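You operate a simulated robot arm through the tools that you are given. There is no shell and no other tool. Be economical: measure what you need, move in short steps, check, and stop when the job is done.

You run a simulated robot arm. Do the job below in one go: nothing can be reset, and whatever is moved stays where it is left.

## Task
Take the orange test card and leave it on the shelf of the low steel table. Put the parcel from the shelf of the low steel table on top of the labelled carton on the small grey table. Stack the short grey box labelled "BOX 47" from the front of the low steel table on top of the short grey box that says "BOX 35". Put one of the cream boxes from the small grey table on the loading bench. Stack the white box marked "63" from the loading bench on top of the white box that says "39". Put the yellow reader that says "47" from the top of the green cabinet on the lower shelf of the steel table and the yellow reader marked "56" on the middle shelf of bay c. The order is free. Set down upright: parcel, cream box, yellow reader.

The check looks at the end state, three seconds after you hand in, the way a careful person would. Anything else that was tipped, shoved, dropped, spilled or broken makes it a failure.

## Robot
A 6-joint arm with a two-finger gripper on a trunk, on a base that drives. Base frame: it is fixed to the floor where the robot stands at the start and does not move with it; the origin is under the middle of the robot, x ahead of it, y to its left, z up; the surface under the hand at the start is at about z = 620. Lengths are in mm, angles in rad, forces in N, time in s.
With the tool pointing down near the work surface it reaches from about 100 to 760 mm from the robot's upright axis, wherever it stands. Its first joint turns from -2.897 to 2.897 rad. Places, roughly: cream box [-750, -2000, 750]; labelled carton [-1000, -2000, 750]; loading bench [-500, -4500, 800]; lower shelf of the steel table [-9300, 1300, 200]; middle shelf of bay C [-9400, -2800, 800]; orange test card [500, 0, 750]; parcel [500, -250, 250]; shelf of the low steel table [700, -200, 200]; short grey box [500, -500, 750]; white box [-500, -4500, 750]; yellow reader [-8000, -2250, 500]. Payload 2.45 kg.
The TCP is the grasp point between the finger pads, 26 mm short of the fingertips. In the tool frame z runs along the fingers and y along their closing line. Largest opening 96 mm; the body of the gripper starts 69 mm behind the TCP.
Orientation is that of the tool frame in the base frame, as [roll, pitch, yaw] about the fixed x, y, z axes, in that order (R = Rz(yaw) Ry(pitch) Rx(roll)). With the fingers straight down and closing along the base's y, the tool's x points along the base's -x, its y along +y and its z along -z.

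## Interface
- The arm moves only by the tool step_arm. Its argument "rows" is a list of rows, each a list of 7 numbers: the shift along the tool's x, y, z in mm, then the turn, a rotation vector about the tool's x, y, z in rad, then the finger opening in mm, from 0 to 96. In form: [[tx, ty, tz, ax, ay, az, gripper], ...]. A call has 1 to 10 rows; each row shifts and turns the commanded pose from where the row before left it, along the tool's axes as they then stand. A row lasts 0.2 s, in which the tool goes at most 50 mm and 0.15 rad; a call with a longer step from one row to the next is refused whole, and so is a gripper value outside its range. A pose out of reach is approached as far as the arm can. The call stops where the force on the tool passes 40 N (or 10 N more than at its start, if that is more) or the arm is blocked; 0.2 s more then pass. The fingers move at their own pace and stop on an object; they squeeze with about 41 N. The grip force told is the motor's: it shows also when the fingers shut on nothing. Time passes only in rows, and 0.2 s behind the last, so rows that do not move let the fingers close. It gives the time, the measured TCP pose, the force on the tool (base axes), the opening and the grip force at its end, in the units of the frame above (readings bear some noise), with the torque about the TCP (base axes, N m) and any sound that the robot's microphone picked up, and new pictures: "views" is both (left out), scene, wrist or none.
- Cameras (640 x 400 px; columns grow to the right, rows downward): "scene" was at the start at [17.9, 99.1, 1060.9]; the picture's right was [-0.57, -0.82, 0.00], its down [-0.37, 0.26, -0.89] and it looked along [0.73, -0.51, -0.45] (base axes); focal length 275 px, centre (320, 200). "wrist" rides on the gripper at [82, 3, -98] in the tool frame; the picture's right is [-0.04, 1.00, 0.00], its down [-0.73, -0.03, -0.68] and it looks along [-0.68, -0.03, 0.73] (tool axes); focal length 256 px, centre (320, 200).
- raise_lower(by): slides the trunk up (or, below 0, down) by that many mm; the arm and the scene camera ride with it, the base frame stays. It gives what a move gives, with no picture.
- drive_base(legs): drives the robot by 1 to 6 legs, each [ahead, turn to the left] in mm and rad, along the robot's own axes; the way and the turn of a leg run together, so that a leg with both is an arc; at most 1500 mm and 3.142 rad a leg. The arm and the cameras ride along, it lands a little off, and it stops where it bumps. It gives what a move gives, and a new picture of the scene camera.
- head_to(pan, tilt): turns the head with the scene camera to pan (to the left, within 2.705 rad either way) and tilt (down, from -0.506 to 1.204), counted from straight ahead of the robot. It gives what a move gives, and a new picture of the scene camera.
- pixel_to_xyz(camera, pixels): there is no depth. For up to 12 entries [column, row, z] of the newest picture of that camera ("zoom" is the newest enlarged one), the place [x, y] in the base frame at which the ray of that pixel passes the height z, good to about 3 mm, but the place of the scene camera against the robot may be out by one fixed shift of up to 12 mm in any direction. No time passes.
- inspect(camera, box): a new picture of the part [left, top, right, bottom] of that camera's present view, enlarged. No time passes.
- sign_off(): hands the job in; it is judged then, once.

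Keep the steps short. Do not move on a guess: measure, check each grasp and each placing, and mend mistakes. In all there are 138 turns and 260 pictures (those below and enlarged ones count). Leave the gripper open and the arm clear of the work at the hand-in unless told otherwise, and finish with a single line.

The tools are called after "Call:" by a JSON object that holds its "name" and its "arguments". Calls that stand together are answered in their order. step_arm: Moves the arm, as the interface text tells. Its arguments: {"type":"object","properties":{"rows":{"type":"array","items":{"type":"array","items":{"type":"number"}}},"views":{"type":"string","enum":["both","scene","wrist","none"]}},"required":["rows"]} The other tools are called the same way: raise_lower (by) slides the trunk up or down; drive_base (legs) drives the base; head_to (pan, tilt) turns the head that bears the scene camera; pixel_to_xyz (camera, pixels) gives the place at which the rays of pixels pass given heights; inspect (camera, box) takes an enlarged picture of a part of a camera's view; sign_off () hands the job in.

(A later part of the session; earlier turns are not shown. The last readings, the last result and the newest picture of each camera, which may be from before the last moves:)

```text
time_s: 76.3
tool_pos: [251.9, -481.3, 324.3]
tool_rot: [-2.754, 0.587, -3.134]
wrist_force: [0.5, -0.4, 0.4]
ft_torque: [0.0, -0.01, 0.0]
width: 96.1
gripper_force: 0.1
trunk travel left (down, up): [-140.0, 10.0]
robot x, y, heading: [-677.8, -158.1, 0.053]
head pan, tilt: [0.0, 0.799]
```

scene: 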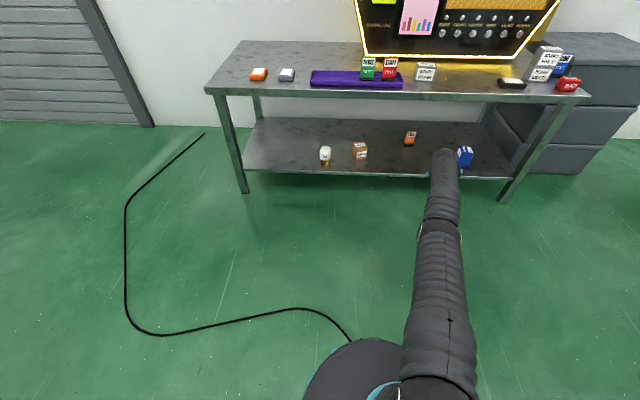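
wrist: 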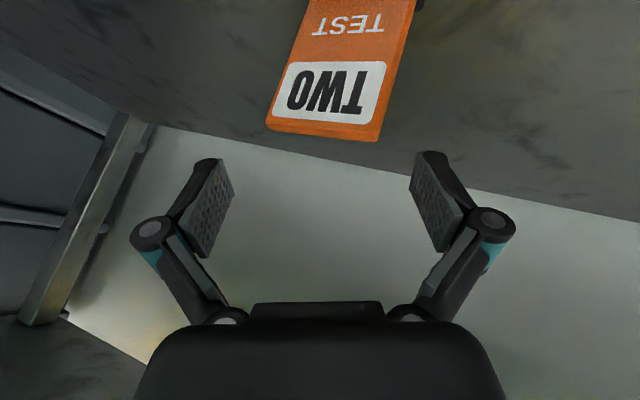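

Out cleanly; the orange card stands on the shelf at (410,140), nothing else is disturbed. Now study the parcel.

Call:
{"name": "inspect", "arguments": {"camera": "scene", "box": [310, 110, 480, 190]}}

Call:
{"name": "inspect", "arguments": {"camera": "scene", "box": [200, 30, 620, 210]}}

Call:
{"name": "pixel_to_xyz", "arguments": {"camera": "scene", "pixels": [[355, 159, 160], [366, 158, 160], [353, 142, 215], [410, 145, 160], [325, 164, 160], [465, 166, 160], [350, 172, 160], [350, 97, 620]]}}

```text
3.76 times, centred on (395, 150) of scene
```

zoom: 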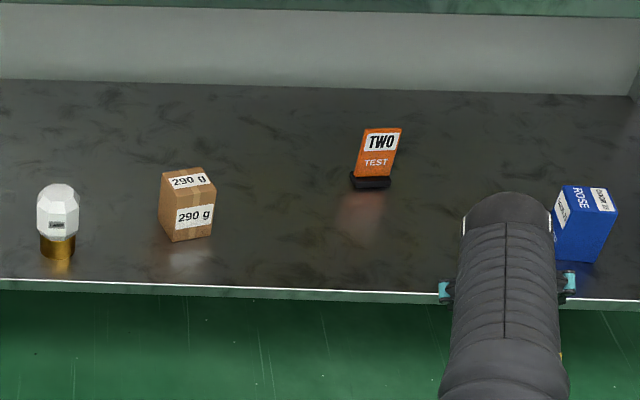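

```text
1.52 times, centred on (410, 120) of scene
```

zoom: 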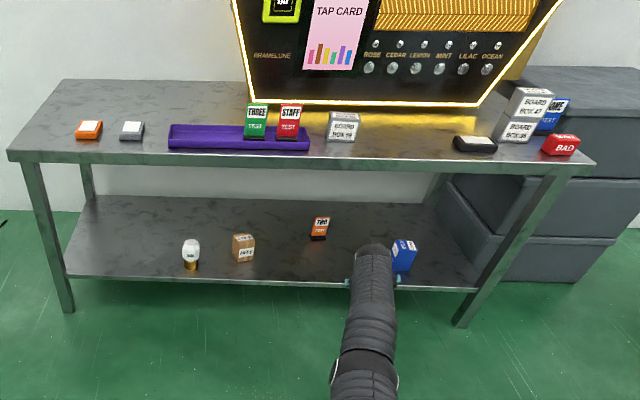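

```text
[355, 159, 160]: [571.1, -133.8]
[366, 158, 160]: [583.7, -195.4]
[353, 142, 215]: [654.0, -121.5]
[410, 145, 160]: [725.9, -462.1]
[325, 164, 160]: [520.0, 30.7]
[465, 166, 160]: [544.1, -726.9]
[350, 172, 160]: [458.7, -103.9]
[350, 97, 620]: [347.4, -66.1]
```

Re-pose the arm clear of the table: remove the roll, tool pitched 0.65 forward, pointing straight ahead of the robot.

Call:
{"name": "step_arm", "arguments": {"rows": [[0, 0, 0, -0.13, 0, 0, 96], [0, 0, 0, -0.13, 0, 0, 96], [0, 0, 0, -0.128, -0.03, 0, 96], [0, 0, 0, -0.027, -0.033, -0.036, 96], [16.7, 40.3, -11.3, 0, 0, 0, 96], [16.7, 40.3, -11.3, 0, 0, 0, 96], [16.7, 40.3, -11.3, 0, 0, 0, 96], [16.7, 40.3, -11.3, 0, 0, 0, 96], [16.7, 40.3, -11.3, 0, 0, 0, 96], [16.7, 40.3, -11.3, 0, 0, 0, 96]], "views": "none"}}

Call:
{"name": "step_arm", "arguments": {"rows": [[16.7, 40.3, -11.3, 0, 0, 0, 96], [16.7, 40.3, -11.3, 0, 0, 0, 96], [16.7, 40.3, -11.3, 0, 0, 0, 96], [0, 0, 0, 0, 0, 0, 96]], "views": "wrist"}}

Call:
{"name": "head_to", "arguments": {"pan": 0.0, "tilt": 0.6}}

```text
time_s: 78.5
tool_pos: [104.6, -242.8, 318.8]
tool_rot: [-3.141, 0.651, -3.087]
wrist_force: [0.5, -0.6, -0.1]
ft_torque: [0.01, 0.02, 0.0]
width: 95.9
gripper_force: 0.0
out of reach, approached as far as the arm can: row 2, 3
trunk travel left (down, up): [-140.0, 10.0]
robot x, y, heading: [-680.8, -158.6, 0.055]
head pan, tilt: [0.0, 0.799]
```

```text
time_s: 79.5
tool_pos: [29.6, -159.9, 307.4]
tool_rot: [3.077, 0.582, -3.094]
wrist_force: [-0.1, 0.5, 0.4]
ft_torque: [-0.01, 0.05, 0.02]
width: 95.9
gripper_force: 0.0
out of reach, approached as far as the arm can: row 3
trunk travel left (down, up): [-140.0, 10.0]
robot x, y, heading: [-680.9, -159.6, 0.049]
head pan, tilt: [0.0, 0.799]
```

wrist: 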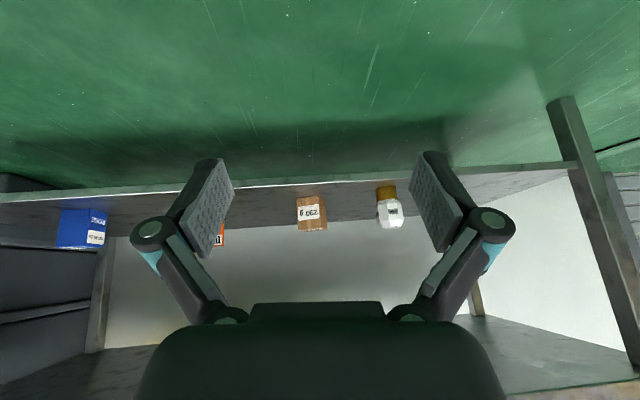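

```text
time_s: 80.2
tool_pos: [29.2, -159.9, 308.4]
tool_rot: [3.075, 0.581, -3.093]
wrist_force: [0.1, 0.2, -0.4]
ft_torque: [0.01, 0.0, 0.0]
width: 96.2
gripper_force: 0.1
trunk travel left (down, up): [-140.0, 10.0]
robot x, y, heading: [-680.6, -162.4, 0.055]
head pan, tilt: [0.0, 0.6]
```

scene: 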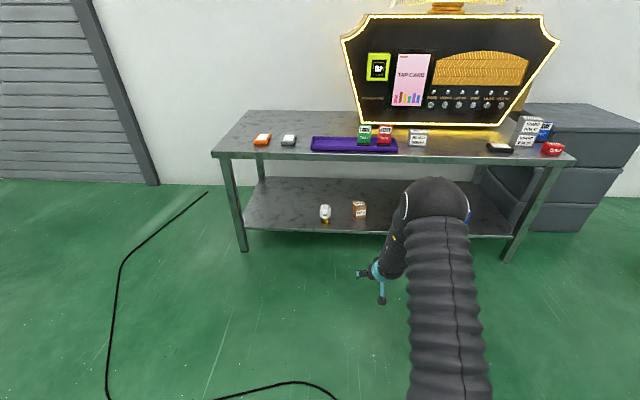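

At this radius the low pose isn't reachable (that was the earlier cause of trouble). Reach out to ~860 mm from the axis, where it is.

Call:
{"name": "step_arm", "arguments": {"rows": [[-28, 11, 24.4, 0, 0, 0, 96], [-28, 11, 24.4, 0, 0, 0, 96], [-28, 11, 24.4, 0.03, -0.035, 0, 96], [-28, 11, 24.4, 0.036, -0.035, 0, 96], [0, 0, 0, 0, 0, 0, 96]], "views": "wrist"}}

```text
time_s: 81.4
tool_pos: [161.2, -166.2, 304.0]
tool_rot: [-3.084, 0.678, -3.011]
wrist_force: [-0.1, 0.4, 0.6]
ft_torque: [0.01, 0.01, 0.0]
width: 96.3
gripper_force: 0.0
out of reach, approached as far as the arm can: row 1, 3, 4
trunk travel left (down, up): [-140.0, 10.0]
robot x, y, heading: [-680.5, -160.6, 0.055]
head pan, tilt: [0.0, 0.6]
```

wrist: 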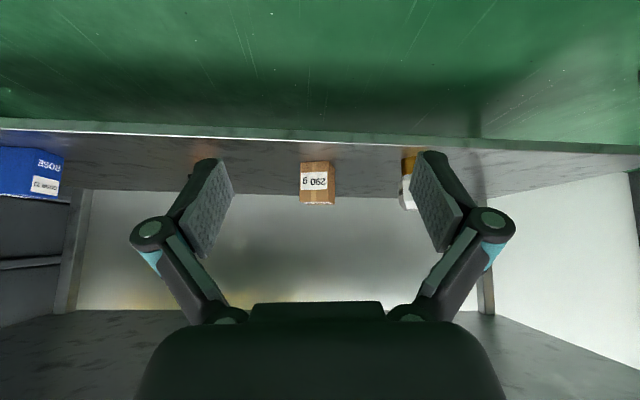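

Lower the trunk so the shoulder is closer to the shelf level, then bring the hand back to z≈260 and straighten its orientation.

Call:
{"name": "raise_lower", "arguments": {"by": -100}}

Call:
{"name": "step_arm", "arguments": {"rows": [[-18.1, 0, -24, 0, 0, 0, 96], [-18.1, 0, -24, -0.03, 0.014, 0, 96], [0, 20, 0, -0.027, 0.014, 0, 96], [0, 20, 0, 0.035, 0, 0.055, 96], [0, 0, 0, 0, 0, 0, 96]], "views": "both"}}

```text
time_s: 82.7
tool_pos: [160.3, -165.3, 204.5]
tool_rot: [-3.087, 0.675, -3.011]
wrist_force: [-0.3, 0.5, -0.1]
ft_torque: [0.0, 0.02, -0.01]
width: 96.0
gripper_force: 0.1
trunk travel left (down, up): [-40.0, 110.0]
robot x, y, heading: [-677.6, -160.1, 0.058]
head pan, tilt: [0.0, 0.6]
```

```text
time_s: 83.9
tool_pos: [153.5, -124.6, 257.1]
tool_rot: [3.135, 0.648, -3.083]
wrist_force: [-0.1, 0.1, 0.1]
ft_torque: [0.0, 0.01, -0.03]
width: 95.9
gripper_force: 0.0
out of reach, approached as far as the arm can: row 2
trunk travel left (down, up): [-40.0, 110.0]
robot x, y, heading: [-678.3, -158.3, 0.057]
head pan, tilt: [0.0, 0.6]
```

scene: 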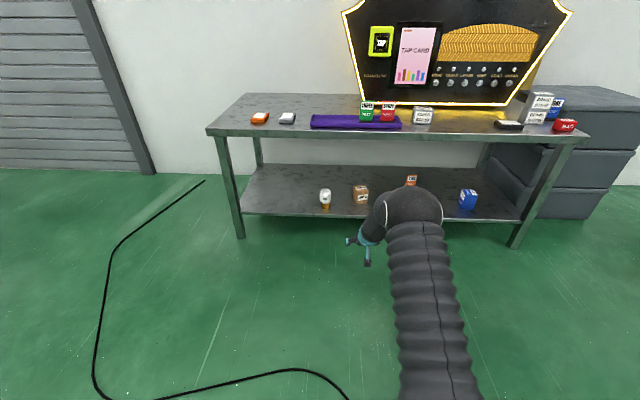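
wrist: 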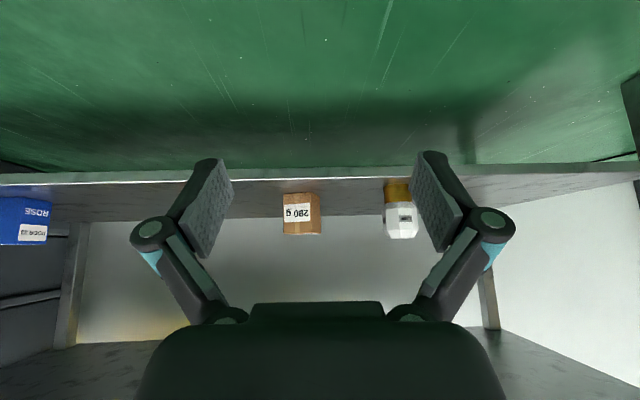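

Pose is good now: TCP (153,-125,257), pitch 0.65. Measure the parcel and shelf edge with the wrist camera.

Call:
{"name": "inspect", "arguments": {"camera": "wrist", "box": [250, 160, 450, 260]}}

Call:
{"name": "pixel_to_xyz", "arguments": {"camera": "wrist", "pixels": [[285, 193, 160], [320, 192, 160], [285, 193, 180], [320, 192, 180], [397, 180, 160], [300, 170, 160], [300, 170, 180], [320, 169, 160]]}}

Call:
{"name": "pixel_to_xyz", "arguments": {"camera": "scene", "pixels": [[355, 204, 160], [367, 204, 160], [355, 204, 180], [367, 204, 180], [325, 210, 160], [340, 216, 160], [340, 216, 180], [340, 132, 620], [410, 205, 600], [410, 205, 700]]}}

```text
3.20 times, centred on (350, 210) of wrist
```

zoom: 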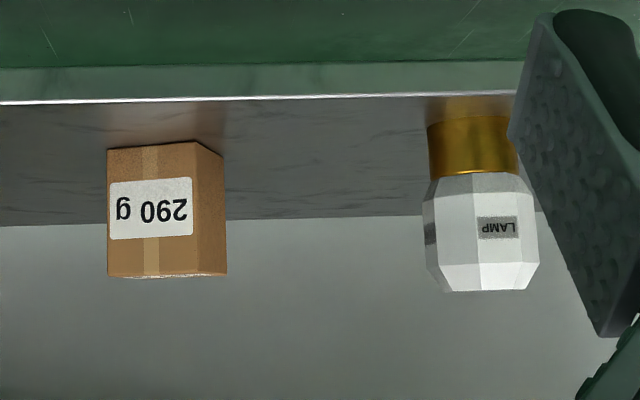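

```text
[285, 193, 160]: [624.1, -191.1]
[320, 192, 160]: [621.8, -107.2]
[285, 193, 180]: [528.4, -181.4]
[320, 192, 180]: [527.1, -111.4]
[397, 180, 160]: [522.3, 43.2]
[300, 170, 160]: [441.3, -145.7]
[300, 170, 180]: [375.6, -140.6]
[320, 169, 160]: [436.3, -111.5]
```

```text
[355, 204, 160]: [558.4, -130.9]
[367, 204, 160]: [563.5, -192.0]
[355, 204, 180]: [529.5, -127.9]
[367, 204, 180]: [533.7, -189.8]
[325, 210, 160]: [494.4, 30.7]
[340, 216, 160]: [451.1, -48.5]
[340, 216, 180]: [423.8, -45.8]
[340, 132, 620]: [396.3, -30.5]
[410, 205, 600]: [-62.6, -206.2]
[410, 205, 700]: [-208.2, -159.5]
```

Shelf z ≈ 178, parcel front-bottom at x≈525, y≈-182…-128, table edge still at x≈396 (not moved). Drive 270 ahead with a small right turn to line up.

Call:
{"name": "drive_base", "arguments": {"legs": [[270, -0.057]]}}

Call:
{"name": "step_arm", "arguments": {"rows": [[0, 0, 0, 0, 0, 0, 96]], "views": "wrist"}}

Call:
{"name": "inspect", "arguments": {"camera": "wrist", "box": [220, 60, 460, 210]}}

```text
time_s: 85.8
tool_pos: [428.2, -170.4, 255.4]
tool_rot: [3.133, 0.648, 3.137]
wrist_force: [-0.8, 0.7, 0.4]
ft_torque: [-0.02, 0.0, -0.01]
width: 96.1
gripper_force: 0.0
trunk travel left (down, up): [-40.0, 110.0]
robot x, y, heading: [-406.1, -157.2, -0.008]
head pan, tilt: [0.0, 0.6]
```

scene: 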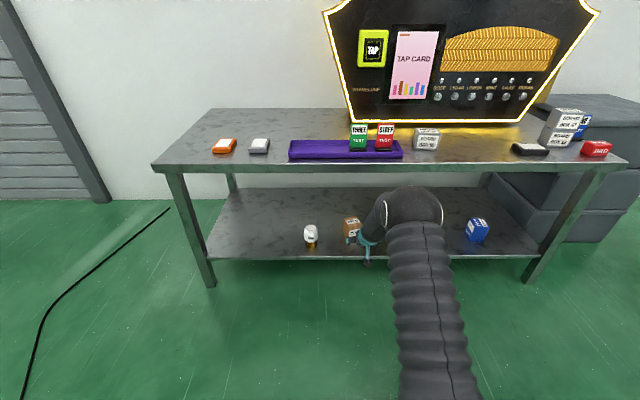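

```text
time_s: 86.2
tool_pos: [428.9, -170.4, 255.5]
tool_rot: [3.133, 0.649, 3.138]
wrist_force: [-0.3, 0.0, 1.2]
ft_torque: [0.01, -0.01, 0.0]
width: 96.0
gripper_force: 0.0
trunk travel left (down, up): [-40.0, 110.0]
robot x, y, heading: [-405.6, -153.3, -0.009]
head pan, tilt: [0.0, 0.6]
```

wrist: 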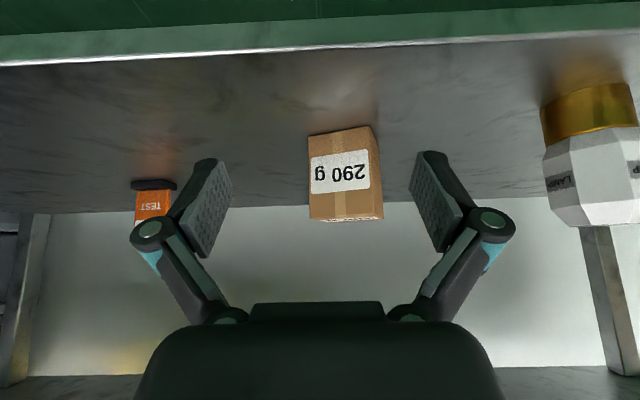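

```text
2.67 times, centred on (340, 135) of wrist
```

zoom: 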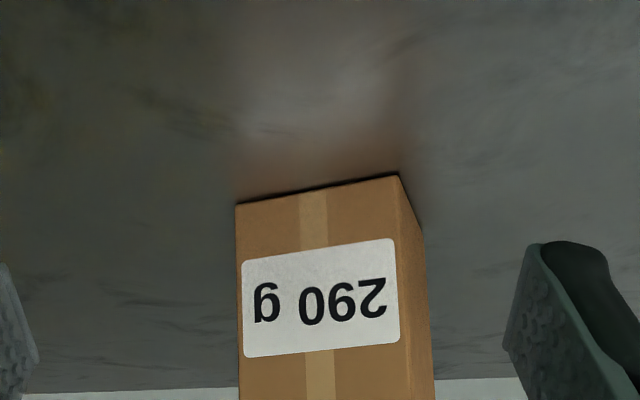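

Parcel at cols 308–384. Measure its base corners and the top.

Call:
{"name": "pixel_to_xyz", "arguments": {"camera": "wrist", "pixels": [[308.4, 136.8, 175], [368.7, 125.5, 175], [378, 146, 175], [308.4, 136.8, 180], [368.7, 125.5, 180], [378, 146, 180], [310, 220, 240], [384, 217, 240], [310, 220, 250], [384, 217, 250], [320, 50, 180], [320, 50, 175]]}}

Call:
{"name": "pixel_to_xyz", "arguments": {"camera": "scene", "pixels": [[345, 235, 180], [359, 240, 180], [345, 220, 230], [345, 220, 240], [320, 258, 175], [320, 258, 180]]}}

```text
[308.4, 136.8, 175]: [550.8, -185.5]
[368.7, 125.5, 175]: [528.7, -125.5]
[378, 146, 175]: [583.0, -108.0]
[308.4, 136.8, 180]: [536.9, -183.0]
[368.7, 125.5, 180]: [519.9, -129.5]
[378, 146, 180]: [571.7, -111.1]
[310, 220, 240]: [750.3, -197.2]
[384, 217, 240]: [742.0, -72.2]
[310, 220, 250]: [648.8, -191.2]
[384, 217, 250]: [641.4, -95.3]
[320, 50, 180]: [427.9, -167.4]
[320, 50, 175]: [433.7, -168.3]
```

```text
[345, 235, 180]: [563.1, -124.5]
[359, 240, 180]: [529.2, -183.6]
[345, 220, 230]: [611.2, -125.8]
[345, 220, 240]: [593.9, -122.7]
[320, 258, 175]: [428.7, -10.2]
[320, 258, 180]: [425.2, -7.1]
```

Parcel: centre ≈(556,-147), ≈57×55, ~80 high, yaw ≈+0.33. Raise the hand 80, turn it 0.33 about vertical, then drive 100 ahead.

Call:
{"name": "step_arm", "arguments": {"rows": [[-24.2, 0, -31.8, 0, 0, 0, 96], [-24.2, 0, -31.8, 0, 0, 0, 96], [0, 0, 0, -0.067, 0, -0.088, 96], [0, 0, 0, -0.067, 0, -0.088, 96], [0, 0, 0, -0.066, 0, -0.087, 96], [0, 0, 0, 0, 0, 0, 96]], "views": "none"}}

Call:
{"name": "drive_base", "arguments": {"legs": [[100, 0]]}}

Call:
{"name": "step_arm", "arguments": {"rows": [[0, 0, 0, 0, 0, 0, 96]], "views": "wrist"}}

```text
time_s: 87.7
tool_pos: [429.7, -172.5, 336.1]
tool_rot: [3.134, 0.654, -2.815]
wrist_force: [-0.3, 0.1, 0.2]
ft_torque: [0.0, -0.02, 0.01]
width: 95.9
gripper_force: 0.0
trunk travel left (down, up): [-40.0, 110.0]
robot x, y, heading: [-404.8, -153.3, -0.011]
head pan, tilt: [0.0, 0.6]
```

```text
time_s: 88.8
tool_pos: [533.7, -173.9, 336.2]
tool_rot: [3.132, 0.649, -2.816]
wrist_force: [0.3, -0.6, 0.4]
ft_torque: [0.02, 0.02, 0.0]
width: 96.2
gripper_force: 0.0
trunk travel left (down, up): [-40.0, 110.0]
robot x, y, heading: [-302.2, -152.5, -0.013]
head pan, tilt: [0.0, 0.6]
```

scene: 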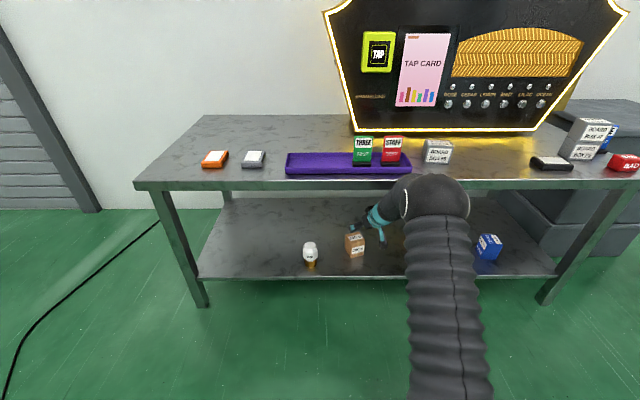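

```text
time_s: 89.2
tool_pos: [533.0, -172.8, 334.9]
tool_rot: [3.133, 0.652, -2.815]
wrist_force: [0.4, 0.3, 0.1]
ft_torque: [-0.01, -0.01, -0.03]
width: 96.0
gripper_force: 0.1
trunk travel left (down, up): [-40.0, 110.0]
robot x, y, heading: [-301.9, -150.5, -0.005]
head pan, tilt: [0.0, 0.6]
```

wrist: 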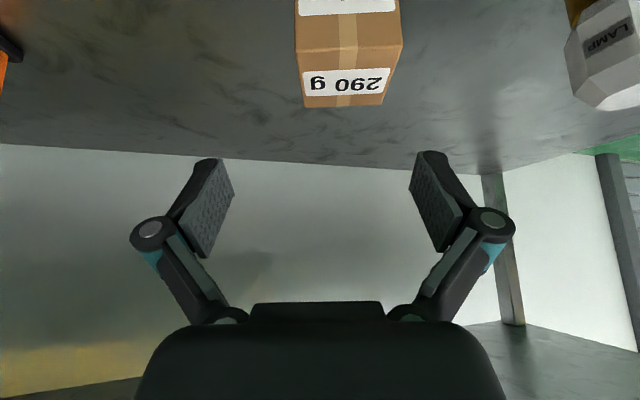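

Nicely squared up. Measure top corners.

Call:
{"name": "pixel_to_xyz", "arguments": {"camera": "wrist", "pixels": [[295, 50, 240], [403, 47, 240], [303, 107, 240], [382, 105, 240], [295, 50, 255], [403, 47, 255], [303, 107, 255], [382, 105, 255]]}}

Call:
{"name": "inspect", "arguments": {"camera": "wrist", "box": [270, 0, 430, 120]}}

```text
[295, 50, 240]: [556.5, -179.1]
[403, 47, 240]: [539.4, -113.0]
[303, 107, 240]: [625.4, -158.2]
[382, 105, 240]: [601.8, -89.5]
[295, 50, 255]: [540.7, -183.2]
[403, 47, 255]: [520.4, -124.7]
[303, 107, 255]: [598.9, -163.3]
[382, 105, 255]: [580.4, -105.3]
```

```text
3.33 times, centred on (350, 60) of wrist
```

zoom: 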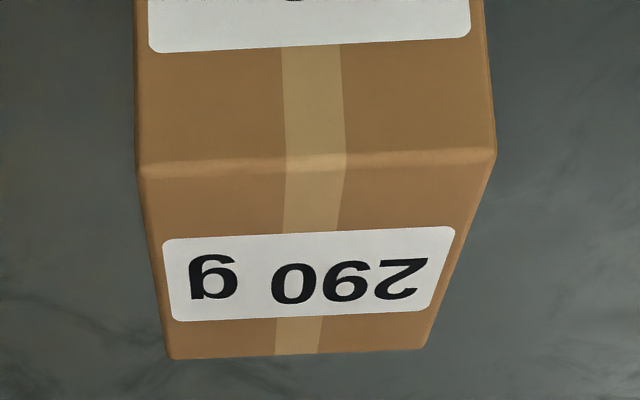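

Centre ≈(560,-144), top ≈255. Shift sideways and then slide down along the tool axis around the parcel to z≈225.

Call:
{"name": "step_arm", "arguments": {"rows": [[19.4, 18.8, 0, 0, 0, 0, 96], [19.4, 0, 0, 0, 0, 0, 96], [0, 0, 36, 0, 0, 0, 96], [0, 0, 30, 0, 0, 0, 96], [0, 0, 0, 0, 0, 0, 96]], "views": "wrist"}}

```text
time_s: 90.4
tool_pos: [538.2, -151.0, 259.9]
tool_rot: [3.134, 0.651, -2.815]
wrist_force: [-0.5, -0.4, -0.6]
ft_torque: [0.02, -0.01, -0.01]
width: 96.1
gripper_force: 0.0
trunk travel left (down, up): [-40.0, 110.0]
robot x, y, heading: [-300.0, -153.1, -0.01]
head pan, tilt: [0.0, 0.6]
```

wrist: 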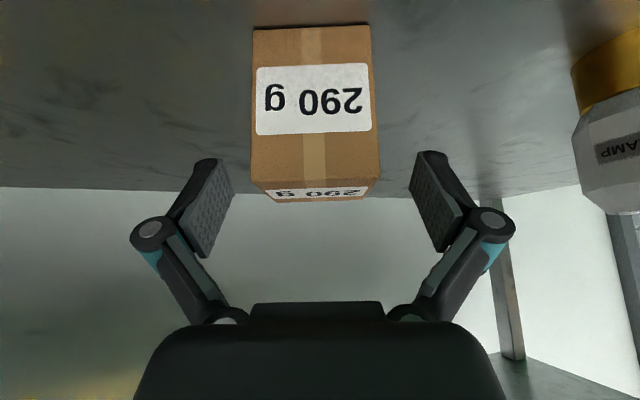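

Centred. Continue 42 mm and close.

Call:
{"name": "step_arm", "arguments": {"rows": [[0, -2, 22, 0, 0, 0, 96], [0, 0, 20, 0, 0, 0, 96], [0, 0, 0, 0, 0, 0, 96], [0, 0, 0, 0, 0, 0, 0], [0, 0, 0, 0, 0, 0, 0], [0, 0, 0, 0, 0, 0, 0]], "views": "wrist"}}

```text
time_s: 91.8
tool_pos: [560.8, -142.5, 227.0]
tool_rot: [3.133, 0.653, -2.817]
wrist_force: [-2.3, -0.6, 4.0]
ft_torque: [0.05, 0.09, 0.03]
width: 67.1
gripper_force: 40.8
trunk travel left (down, up): [-40.0, 110.0]
robot x, y, heading: [-305.1, -153.1, -0.011]
head pan, tilt: [0.0, 0.6]
```

wrist: 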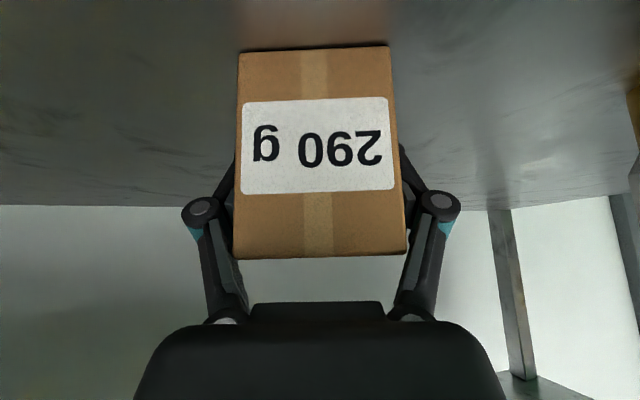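

Parcel held at 67 mm. Lift 60 mm and back out.

Call:
{"name": "step_arm", "arguments": {"rows": [[-12, 0, -16, 0, 0, 0, 0], [-18, 0, -24, 0, 0, 0, 0], [-12, 0, -16, 0, 0, 0, 0], [0, 0, 0, 0, 0, 0, 0]], "views": "wrist"}}

Call:
{"name": "drive_base", "arguments": {"legs": [[-550, 0]]}}

```text
time_s: 92.8
tool_pos: [561.7, -142.6, 297.4]
tool_rot: [3.133, 0.65, -2.814]
wrist_force: [0.0, -0.4, -3.0]
ft_torque: [-0.03, -0.01, -0.02]
width: 66.6
gripper_force: 40.3
trunk travel left (down, up): [-40.0, 110.0]
robot x, y, heading: [-300.6, -157.2, -0.01]
head pan, tilt: [0.0, 0.6]
```

wrist: 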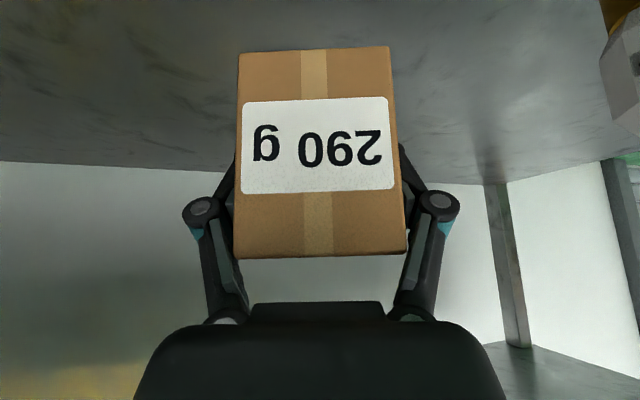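

```text
time_s: 96.0
tool_pos: [5.1, -132.5, 297.2]
tool_rot: [3.133, 0.651, -2.804]
wrist_force: [0.7, 0.3, -3.7]
ft_torque: [-0.01, 0.0, -0.04]
width: 65.7
gripper_force: 41.1
trunk travel left (down, up): [-40.0, 110.0]
robot x, y, heading: [-857.9, -153.1, 0.0]
head pan, tilt: [0.0, 0.6]
```

scene: 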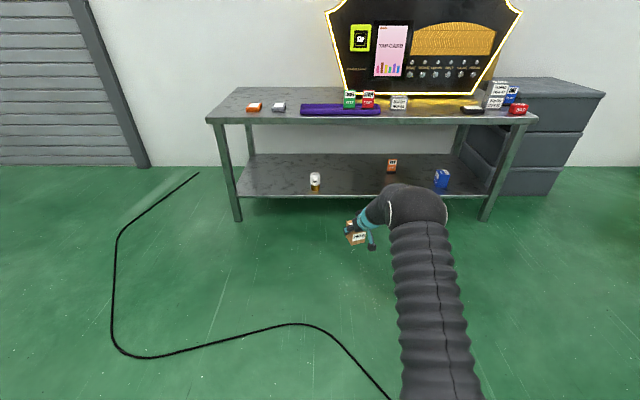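

Clean. Raise trunk and arm to carrying height.

Call:
{"name": "raise_lower", "arguments": {"by": 110}}

Call:
{"name": "step_arm", "arguments": {"rows": [[-13.5, 0, -42.5, 0, 0, 0, 0], [-13.5, 0, -42.5, 0, 0, 0, 0], [-13.5, 0, -42.5, 0, 0, 0, 0], [-13.5, 0, -42.5, 0, 0, 0, 0], [-13.5, 0, -42.5, 0, 0, 0, 0], [-13.5, 0, -42.5, 0, 0, 0, 0], [-13.5, 0, -42.5, 0, 0, 0, 0], [-13.5, 0, -42.5, 0, 0, 0, 0], [-13.5, 0, -42.5, 0, 0, 0, 0], [0, 0, 0, 0, 0, 0, 0]], "views": "none"}}

Call:
{"name": "head_to", "arguments": {"pan": -1.57, "tilt": 0.5}}

```text
time_s: 97.4
tool_pos: [4.7, -133.5, 407.9]
tool_rot: [3.133, 0.65, -2.804]
wrist_force: [0.1, 0.3, -2.8]
ft_torque: [0.01, -0.02, -0.01]
width: 65.2
gripper_force: 41.0
trunk travel left (down, up): [-150.0, 0.0]
robot x, y, heading: [-858.8, -155.3, 0.001]
head pan, tilt: [0.0, 0.6]
```

```text
time_s: 99.6
tool_pos: [-119.4, -182.2, 785.8]
tool_rot: [3.133, 0.652, -2.805]
wrist_force: [-0.1, -0.3, -3.0]
ft_torque: [0.03, -0.02, 0.01]
width: 64.8
gripper_force: 40.9
trunk travel left (down, up): [-150.0, 0.0]
robot x, y, heading: [-854.2, -150.2, 0.004]
head pan, tilt: [0.0, 0.6]
```

```text
time_s: 101.3
tool_pos: [-119.2, -181.6, 785.8]
tool_rot: [3.133, 0.65, -2.803]
wrist_force: [-0.4, -0.4, -2.8]
ft_torque: [0.03, -0.02, 0.02]
width: 64.4
gripper_force: 41.1
trunk travel left (down, up): [-150.0, 0.0]
robot x, y, heading: [-854.6, -153.2, 0.002]
head pan, tilt: [-1.571, 0.499]
```

scene: 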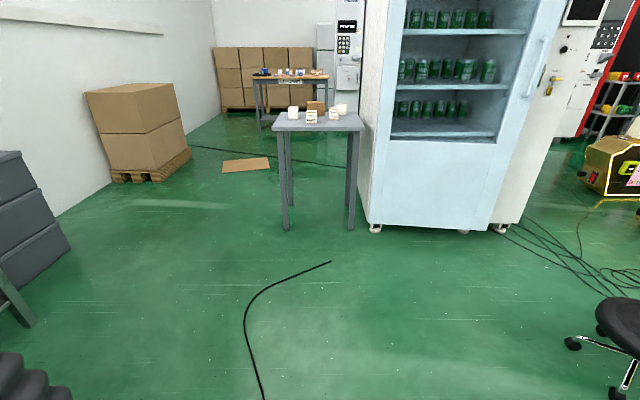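

Table ahead with a brown carton and cream boxes. Measure its place.

Call:
{"name": "pixel_to_xyz", "arguments": {"camera": "scene", "pixels": [[285, 230, 0], [351, 230, 0], [275, 130, 750], [363, 130, 750], [316, 112, 780], [311, 122, 750], [372, 230, 0]]}}

Call:
{"name": "inspect", "arguments": {"camera": "scene", "box": [260, 80, 380, 150]}}

```text
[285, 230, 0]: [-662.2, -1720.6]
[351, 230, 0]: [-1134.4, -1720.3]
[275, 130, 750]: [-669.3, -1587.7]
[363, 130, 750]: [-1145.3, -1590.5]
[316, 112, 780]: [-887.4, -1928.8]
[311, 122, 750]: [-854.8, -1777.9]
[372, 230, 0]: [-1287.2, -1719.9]
```

```text
5.33 times, centred on (320, 115) of scene
```

zoom: 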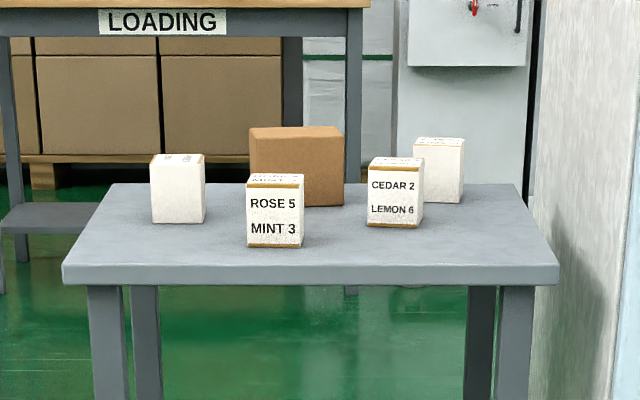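

Drive: turn right, then 780 ahead (hand stops short of the table), then look closely.

Call:
{"name": "drive_base", "arguments": {"legs": [[0, -1.571], [780, 0]]}}

Call:
{"name": "head_to", "arguments": {"pan": 0.0, "tilt": 0.45}}

```text
time_s: 109.2
tool_pos: [-903.4, -1659.2, 787.4]
tool_rot: [3.129, 0.648, 1.887]
wrist_force: [0.8, 7.5, 1.4]
ft_torque: [0.27, 0.07, -0.17]
width: 61.3
gripper_force: 40.9
trunk travel left (down, up): [-150.0, 0.0]
robot x, y, heading: [-861.5, -922.8, -1.587]
head pan, tilt: [-1.571, 0.499]
stopped in leg 2: the force on the tool passed its limit at 50 N (the readings are from after the stop); the commanded pose is now the measured one
```

scene: 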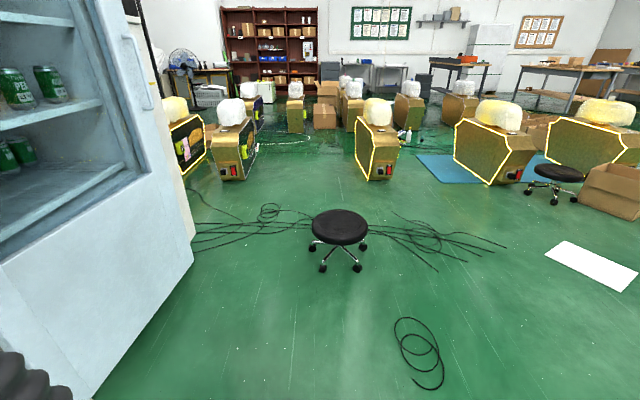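

```text
time_s: 110.8
tool_pos: [-902.5, -1657.4, 787.1]
tool_rot: [3.129, 0.648, 1.887]
wrist_force: [0.1, 17.7, -1.7]
ft_torque: [0.8, -0.01, -0.38]
width: 61.1
gripper_force: 40.9
trunk travel left (down, up): [-150.0, 0.0]
robot x, y, heading: [-861.2, -921.4, -1.586]
head pan, tilt: [0.0, 0.45]
```

scene: 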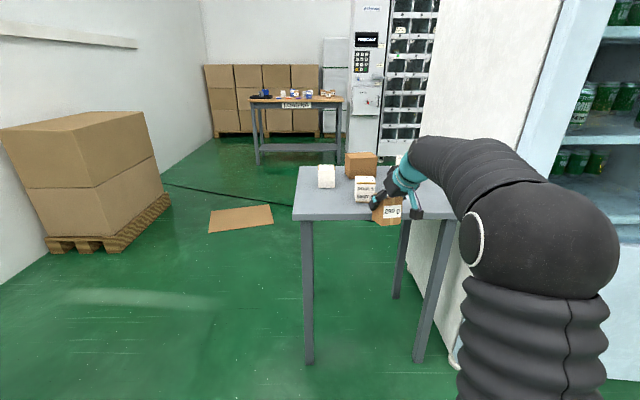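

The parcel touched the table's front edge (table top is higher than I took it). Back off and check.

Call:
{"name": "drive_base", "arguments": {"legs": [[-100, 0]]}}

Call:
{"name": "step_arm", "arguments": {"rows": [[0, 0, 0, 0, 0, 0, 0]], "views": "wrist"}}

Call:
{"name": "inspect", "arguments": {"camera": "scene", "box": [280, 130, 460, 240]}}

```text
time_s: 112.0
tool_pos: [-901.8, -1556.9, 786.6]
tool_rot: [3.128, 0.647, 1.888]
wrist_force: [0.2, 0.2, -2.5]
ft_torque: [0.01, -0.05, 0.01]
width: 61.2
gripper_force: 40.7
trunk travel left (down, up): [-150.0, 0.0]
robot x, y, heading: [-858.6, -820.1, -1.586]
head pan, tilt: [0.0, 0.45]
```

scene: 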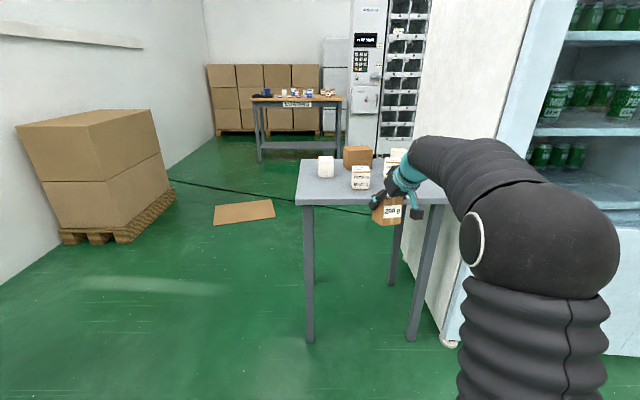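

```text
time_s: 112.4
tool_pos: [-901.9, -1557.2, 786.1]
tool_rot: [3.131, 0.647, 1.889]
wrist_force: [0.3, -0.4, -3.0]
ft_torque: [-0.03, 0.0, 0.01]
width: 61.1
gripper_force: 41.2
trunk travel left (down, up): [-150.0, 0.0]
robot x, y, heading: [-864.5, -821.3, -1.583]
head pan, tilt: [0.0, 0.45]
```

wrist: 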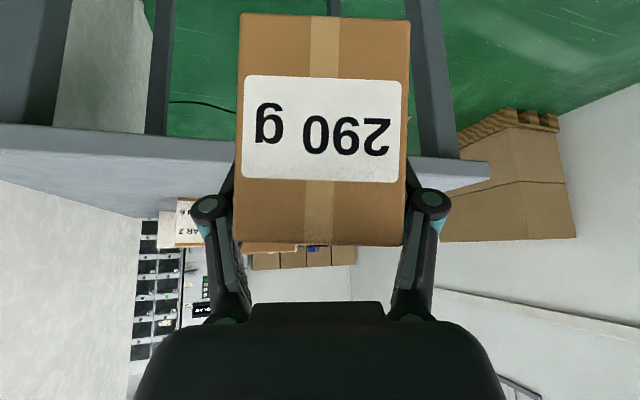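

```text
3.56 times, centred on (370, 185) of scene
```

zoom: 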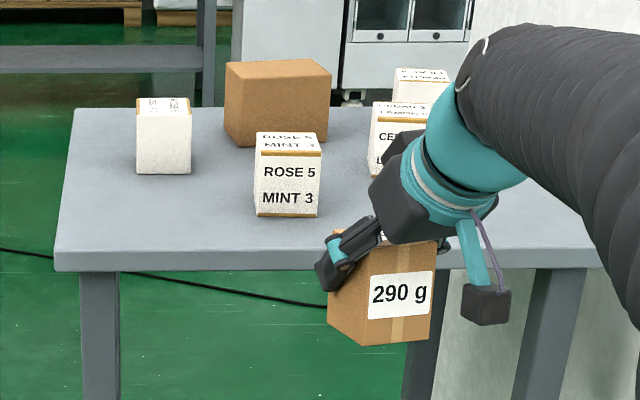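

All boxes still stand; the parcel got pitched ~0.17 rad in the grip, which I can undo with tool pitch. Measure table height, carton, and cream boxes from here.

Call:
{"name": "pixel_to_xyz", "arguments": {"camera": "scene", "pixels": [[295.5, 201, 700], [295.5, 201, 750], [295.5, 201, 780], [310, 342, 0], [411, 342, 0], [343, 170, 750], [343, 150, 850], [366, 171, 750], [351, 191, 750], [369, 191, 750], [351, 167, 830], [319, 178, 750]]}}

Call:
{"name": "inspect", "arguments": {"camera": "scene", "box": [290, 140, 430, 220]}}

```text
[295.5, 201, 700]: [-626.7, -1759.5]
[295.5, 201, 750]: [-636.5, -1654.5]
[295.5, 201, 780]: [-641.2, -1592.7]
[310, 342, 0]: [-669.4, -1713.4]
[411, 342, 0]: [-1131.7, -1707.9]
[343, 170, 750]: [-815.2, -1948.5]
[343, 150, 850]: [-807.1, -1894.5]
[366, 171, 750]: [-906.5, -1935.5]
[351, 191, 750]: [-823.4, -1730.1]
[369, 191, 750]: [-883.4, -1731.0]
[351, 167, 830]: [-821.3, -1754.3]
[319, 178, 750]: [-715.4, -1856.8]
```

```text
4.57 times, centred on (360, 180) of scene
```

zoom: 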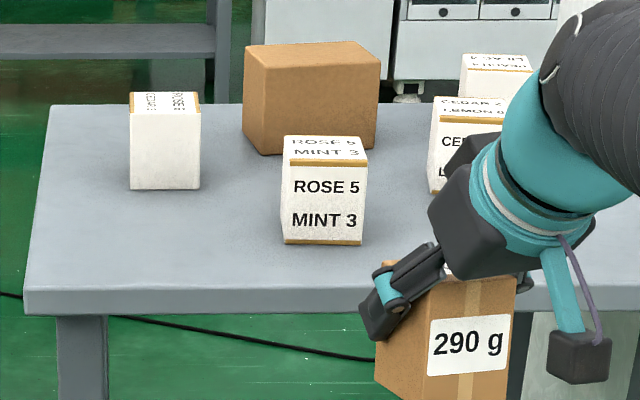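

Table top ≈ z 735, carton ≈(-860,-1960), top ≈ 830. Raise the hand to ~945, pitch +0.17 to level the parcel, and check reach.

Call:
{"name": "step_arm", "arguments": {"rows": [[-24.2, 0, -31.8, 0, 0, 0, 0], [-24.2, 0, -31.8, 0, 0, 0, 0], [-24.2, 0, -31.8, 0, 0, 0, 0], [-24.2, 0, -31.8, 0, 0, 0, 0], [0, 0, 0, 0, -0.085, 0, 0], [0, 0, 0, 0, -0.085, 0, 0], [0, 0, 0, 0, 0, 0, 0]], "views": "both"}}

```text
time_s: 114.0
tool_pos: [-904.8, -1558.7, 946.5]
tool_rot: [3.129, 0.819, 1.885]
wrist_force: [-0.5, 0.0, -1.8]
ft_torque: [-0.01, 0.02, 0.01]
width: 61.2
gripper_force: 41.1
trunk travel left (down, up): [-150.0, 0.0]
robot x, y, heading: [-860.8, -822.6, -1.589]
head pan, tilt: [0.0, 0.45]
```

scene: 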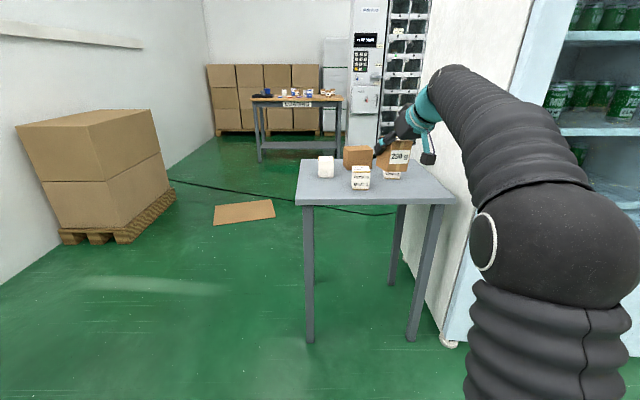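
wrist: 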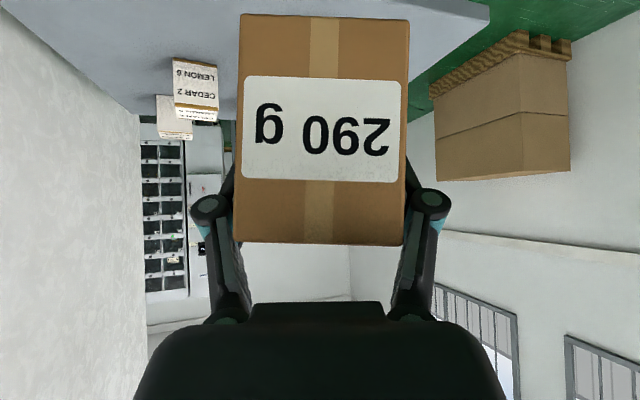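

Drive 300 ahead at this height (parcel bottom ≈895, above everything) and measure the carton from nearer.

Call:
{"name": "drive_base", "arguments": {"legs": [[300, 0]]}}

Call:
{"name": "head_to", "arguments": {"pan": 0.1, "tilt": 0.55}}

Call:
{"name": "inspect", "arguments": {"camera": "scene", "box": [260, 110, 500, 260]}}

```text
time_s: 116.0
tool_pos: [-906.3, -1860.4, 946.9]
tool_rot: [3.128, 0.817, 1.888]
wrist_force: [-0.5, 0.3, -1.8]
ft_torque: [-0.03, -0.05, 0.0]
width: 61.1
gripper_force: 41.3
trunk travel left (down, up): [-150.0, 0.0]
robot x, y, heading: [-863.4, -1122.5, -1.586]
head pan, tilt: [0.0, 0.45]
```

scene: 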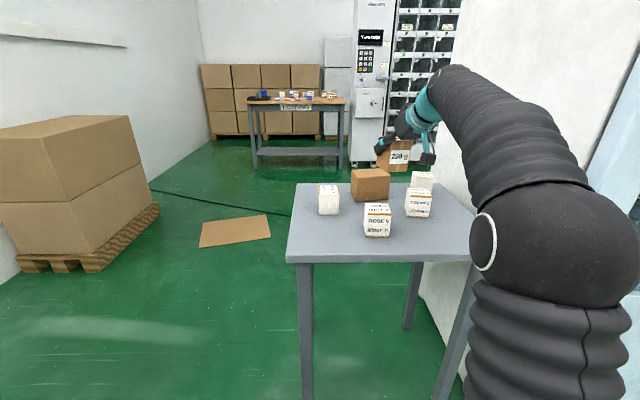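

```text
time_s: 116.7
tool_pos: [-907.3, -1860.9, 947.4]
tool_rot: [3.128, 0.817, 1.886]
wrist_force: [-0.1, -0.5, -3.3]
ft_torque: [-0.03, -0.02, 0.01]
width: 61.1
gripper_force: 41.1
trunk travel left (down, up): [-150.0, 0.0]
robot x, y, heading: [-866.0, -1119.3, -1.585]
head pan, tilt: [0.099, 0.55]
```

scene: 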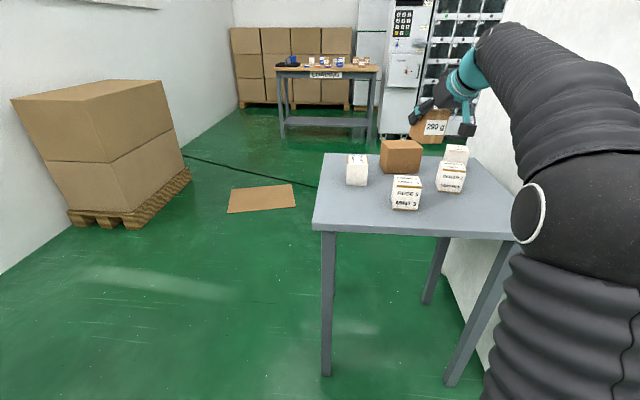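

```text
2.67 times, centred on (380, 185) of scene
```

zoom: 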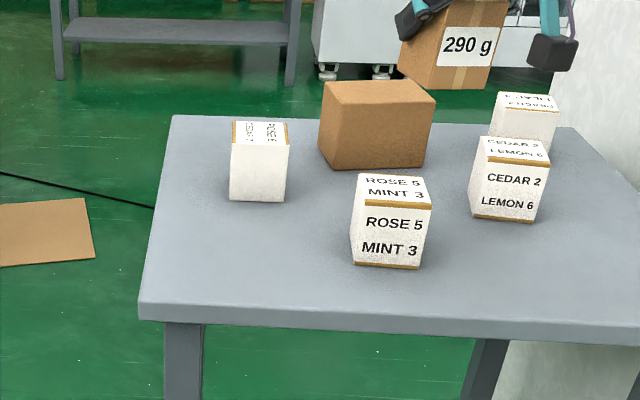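

Closer look at the brown carton for exact corners and any label.

Call:
{"name": "inspect", "arguments": {"camera": "scene", "box": [370, 130, 434, 180]}}

```text
8.00 times, centred on (402, 155) of scene
```

zoom: 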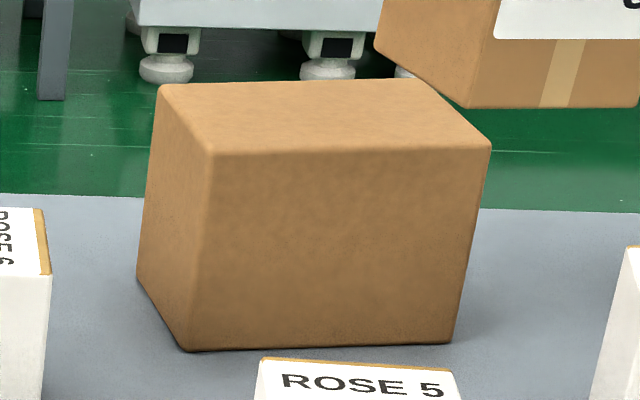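

Call:
{"name": "pixel_to_xyz", "arguments": {"camera": "scene", "pixels": [[385.1, 173.75, 735], [418.5, 172.9, 735], [379.1, 164.75, 735], [385.1, 173.75, 745], [388.25, 149.4, 820], [388.25, 149.4, 830], [388.25, 149.4, 840], [423.25, 148.4, 830], [382, 141, 830], [414.5, 140, 830], [392, 208, 735], [420, 209, 735]]}}

Call:
{"name": "pixel_to_xyz", "arguments": {"camera": "scene", "pixels": [[312.5, 230.5, 735], [312.5, 230.5, 745], [312.5, 230.5, 755], [508, 232, 745], [325.5, 374, 0]]}}

```text
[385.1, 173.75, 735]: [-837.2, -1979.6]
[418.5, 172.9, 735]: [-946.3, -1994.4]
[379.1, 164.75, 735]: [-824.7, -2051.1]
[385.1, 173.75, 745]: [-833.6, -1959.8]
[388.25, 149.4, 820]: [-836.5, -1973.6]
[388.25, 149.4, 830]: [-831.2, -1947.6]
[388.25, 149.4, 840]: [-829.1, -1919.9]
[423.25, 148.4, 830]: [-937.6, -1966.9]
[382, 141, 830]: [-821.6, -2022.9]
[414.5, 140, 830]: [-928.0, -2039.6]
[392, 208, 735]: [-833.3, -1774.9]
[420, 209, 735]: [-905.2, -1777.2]
```

```text
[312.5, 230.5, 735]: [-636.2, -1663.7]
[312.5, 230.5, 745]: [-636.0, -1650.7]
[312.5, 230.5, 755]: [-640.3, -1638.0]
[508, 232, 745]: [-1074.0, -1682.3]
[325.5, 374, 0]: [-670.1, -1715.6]
```

Carton ≈110×77, centre ≈(-886,-2032), top ≈815: matches the given place of the labelled carton. Drive 170 closer and re-measure.

Call:
{"name": "drive_base", "arguments": {"legs": [[170, 0]]}}

Call:
{"name": "head_to", "arguments": {"pan": 0.0, "tilt": 0.65}}

Call:
{"name": "inspect", "arguments": {"camera": "scene", "box": [290, 100, 450, 200]}}

```text
time_s: 118.1
tool_pos: [-907.3, -2030.5, 946.4]
tool_rot: [3.128, 0.817, 1.891]
wrist_force: [0.4, -0.6, -1.6]
ft_torque: [0.0, -0.01, 0.02]
width: 61.0
gripper_force: 40.3
trunk travel left (down, up): [-150.0, 0.0]
robot x, y, heading: [-867.3, -1291.9, -1.586]
head pan, tilt: [0.099, 0.55]
```

scene: 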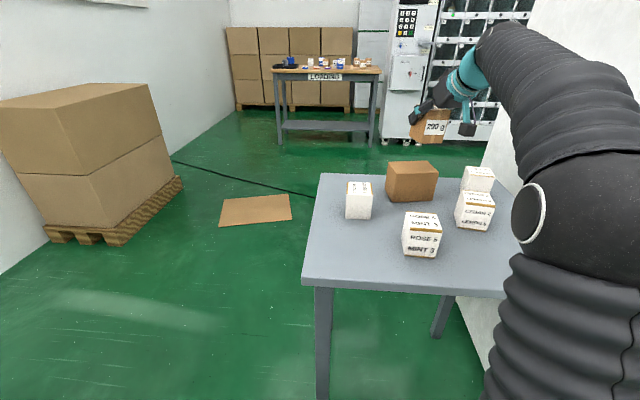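

```text
time_s: 118.8
tool_pos: [-907.6, -2030.4, 945.7]
tool_rot: [3.127, 0.816, 1.89]
wrist_force: [-0.4, 0.4, -3.2]
ft_torque: [0.0, -0.01, -0.04]
width: 60.9
gripper_force: 41.2
trunk travel left (down, up): [-150.0, 0.0]
robot x, y, heading: [-866.0, -1294.6, -1.584]
head pan, tilt: [0.0, 0.649]
```

scene: 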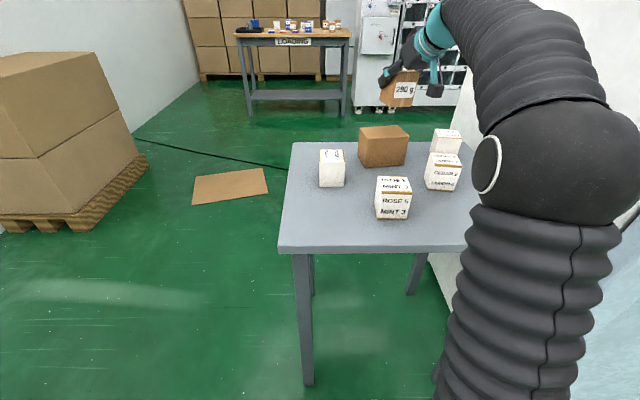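

```text
4.00 times, centred on (370, 150) of scene
```

zoom: 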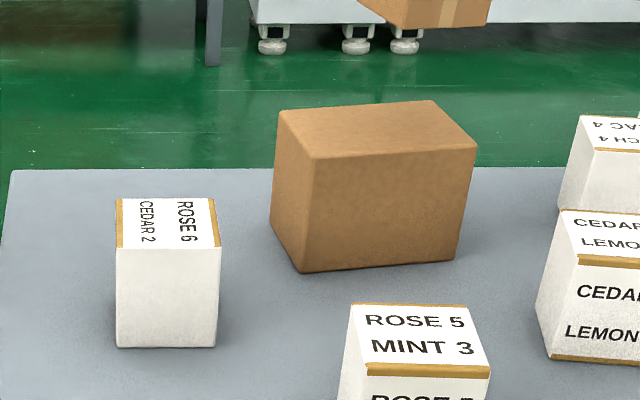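

Call:
{"name": "pixel_to_xyz", "arguments": {"camera": "scene", "pixels": [[365.5, 168, 725], [365.5, 168, 735], [403.75, 165.5, 735], [358, 157.5, 735], [367.5, 139.25, 810], [367.5, 139.25, 820], [367.5, 139.25, 830], [409.25, 136.75, 820], [359.5, 128, 820], [398, 125.5, 820], [278, 249, 725], [278, 249, 735]]}}

```text
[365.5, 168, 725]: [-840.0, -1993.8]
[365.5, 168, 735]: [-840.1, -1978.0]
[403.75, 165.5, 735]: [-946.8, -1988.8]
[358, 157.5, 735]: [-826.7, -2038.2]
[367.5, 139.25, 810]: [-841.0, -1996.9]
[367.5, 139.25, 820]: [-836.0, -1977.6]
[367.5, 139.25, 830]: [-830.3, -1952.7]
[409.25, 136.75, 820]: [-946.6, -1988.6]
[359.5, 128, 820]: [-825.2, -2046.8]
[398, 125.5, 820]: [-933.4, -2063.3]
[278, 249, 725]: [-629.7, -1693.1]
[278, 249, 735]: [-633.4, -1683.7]
```

Consistent: table 735, carton top 820, centre (corrected) ≈(-882,-2014). Move over it and down to 20 mm above.

Call:
{"name": "step_arm", "arguments": {"rows": [[14.7, 9.6, 11.1, 0, 0, 0, 0], [14.7, 9.6, 11.1, 0, 0, 0, 0], [14.7, 9.6, 11.1, 0, 0, 0, 0], [0, 0, 0, 0, 0, 0, 0]], "views": "both"}}

Call:
{"name": "inspect", "arguments": {"camera": "scene", "box": [310, 70, 470, 190]}}

```text
time_s: 119.8
tool_pos: [-882.7, -2017.4, 890.2]
tool_rot: [3.128, 0.817, 1.889]
wrist_force: [-0.4, -0.9, -2.8]
ft_torque: [0.01, -0.01, -0.01]
width: 61.1
gripper_force: 41.1
trunk travel left (down, up): [-150.0, 0.0]
robot x, y, heading: [-870.5, -1293.1, -1.583]
head pan, tilt: [0.0, 0.649]
```

scene: 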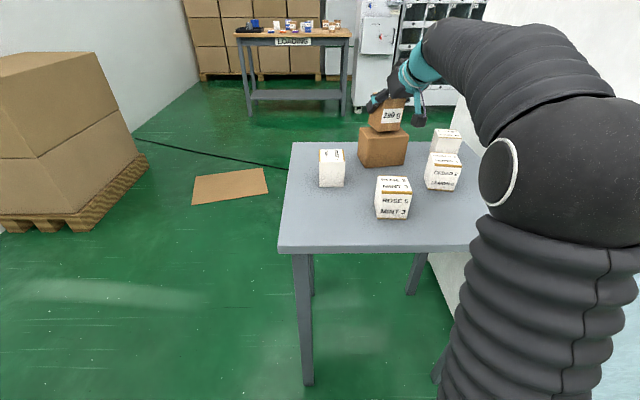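
wrist: 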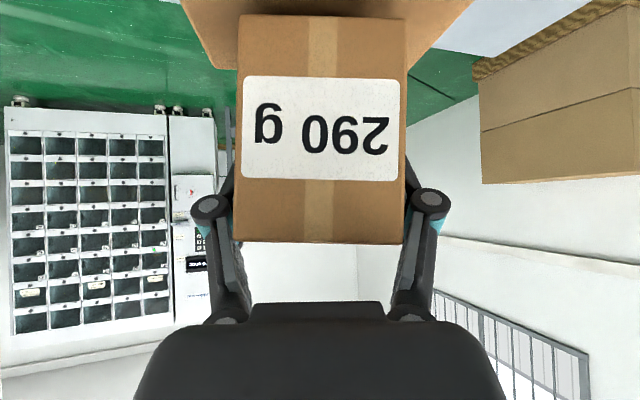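

```text
3.33 times, centred on (390, 130) of scene
```

zoom: 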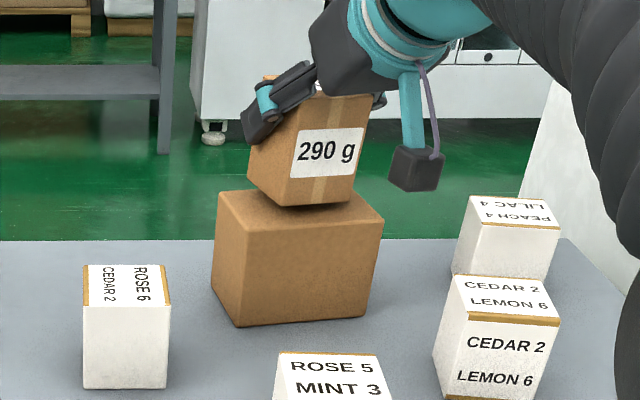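

Well placed above the carton and upright. Lower gently in small steps until touch.

Call:
{"name": "step_arm", "arguments": {"rows": [[5, 0, 4.8, 0, 0, 0, 0], [3.6, 0, 3.4, 0, 0, 0, 0], [2.9, 0, 2.7, 0, 0, 0, 0], [0, 0, 0, 0, 0, 0, 0]], "views": "scene"}}

```text
time_s: 120.9
tool_pos: [-881.4, -2017.9, 884.8]
tool_rot: [3.138, 0.83, 1.897]
wrist_force: [0.3, 2.5, 11.4]
ft_torque: [0.6, 0.53, -0.1]
width: 61.0
gripper_force: 40.8
trunk travel left (down, up): [-150.0, 0.0]
robot x, y, heading: [-865.4, -1293.4, -1.583]
head pan, tilt: [0.0, 0.649]
stopped in row 4: the force on the tool passed its limit at 41 N (the readings are from after the stop); the commanded pose is now the measured one
```

scene: 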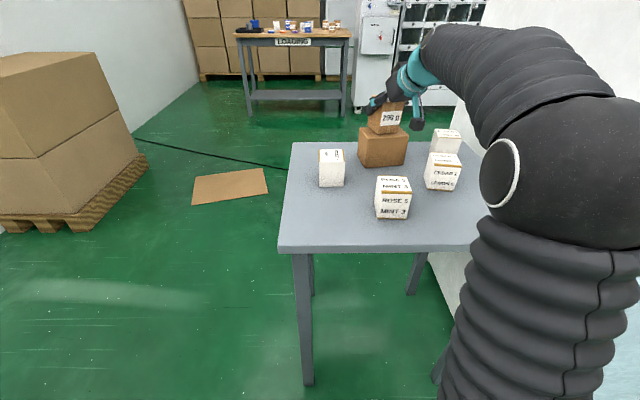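

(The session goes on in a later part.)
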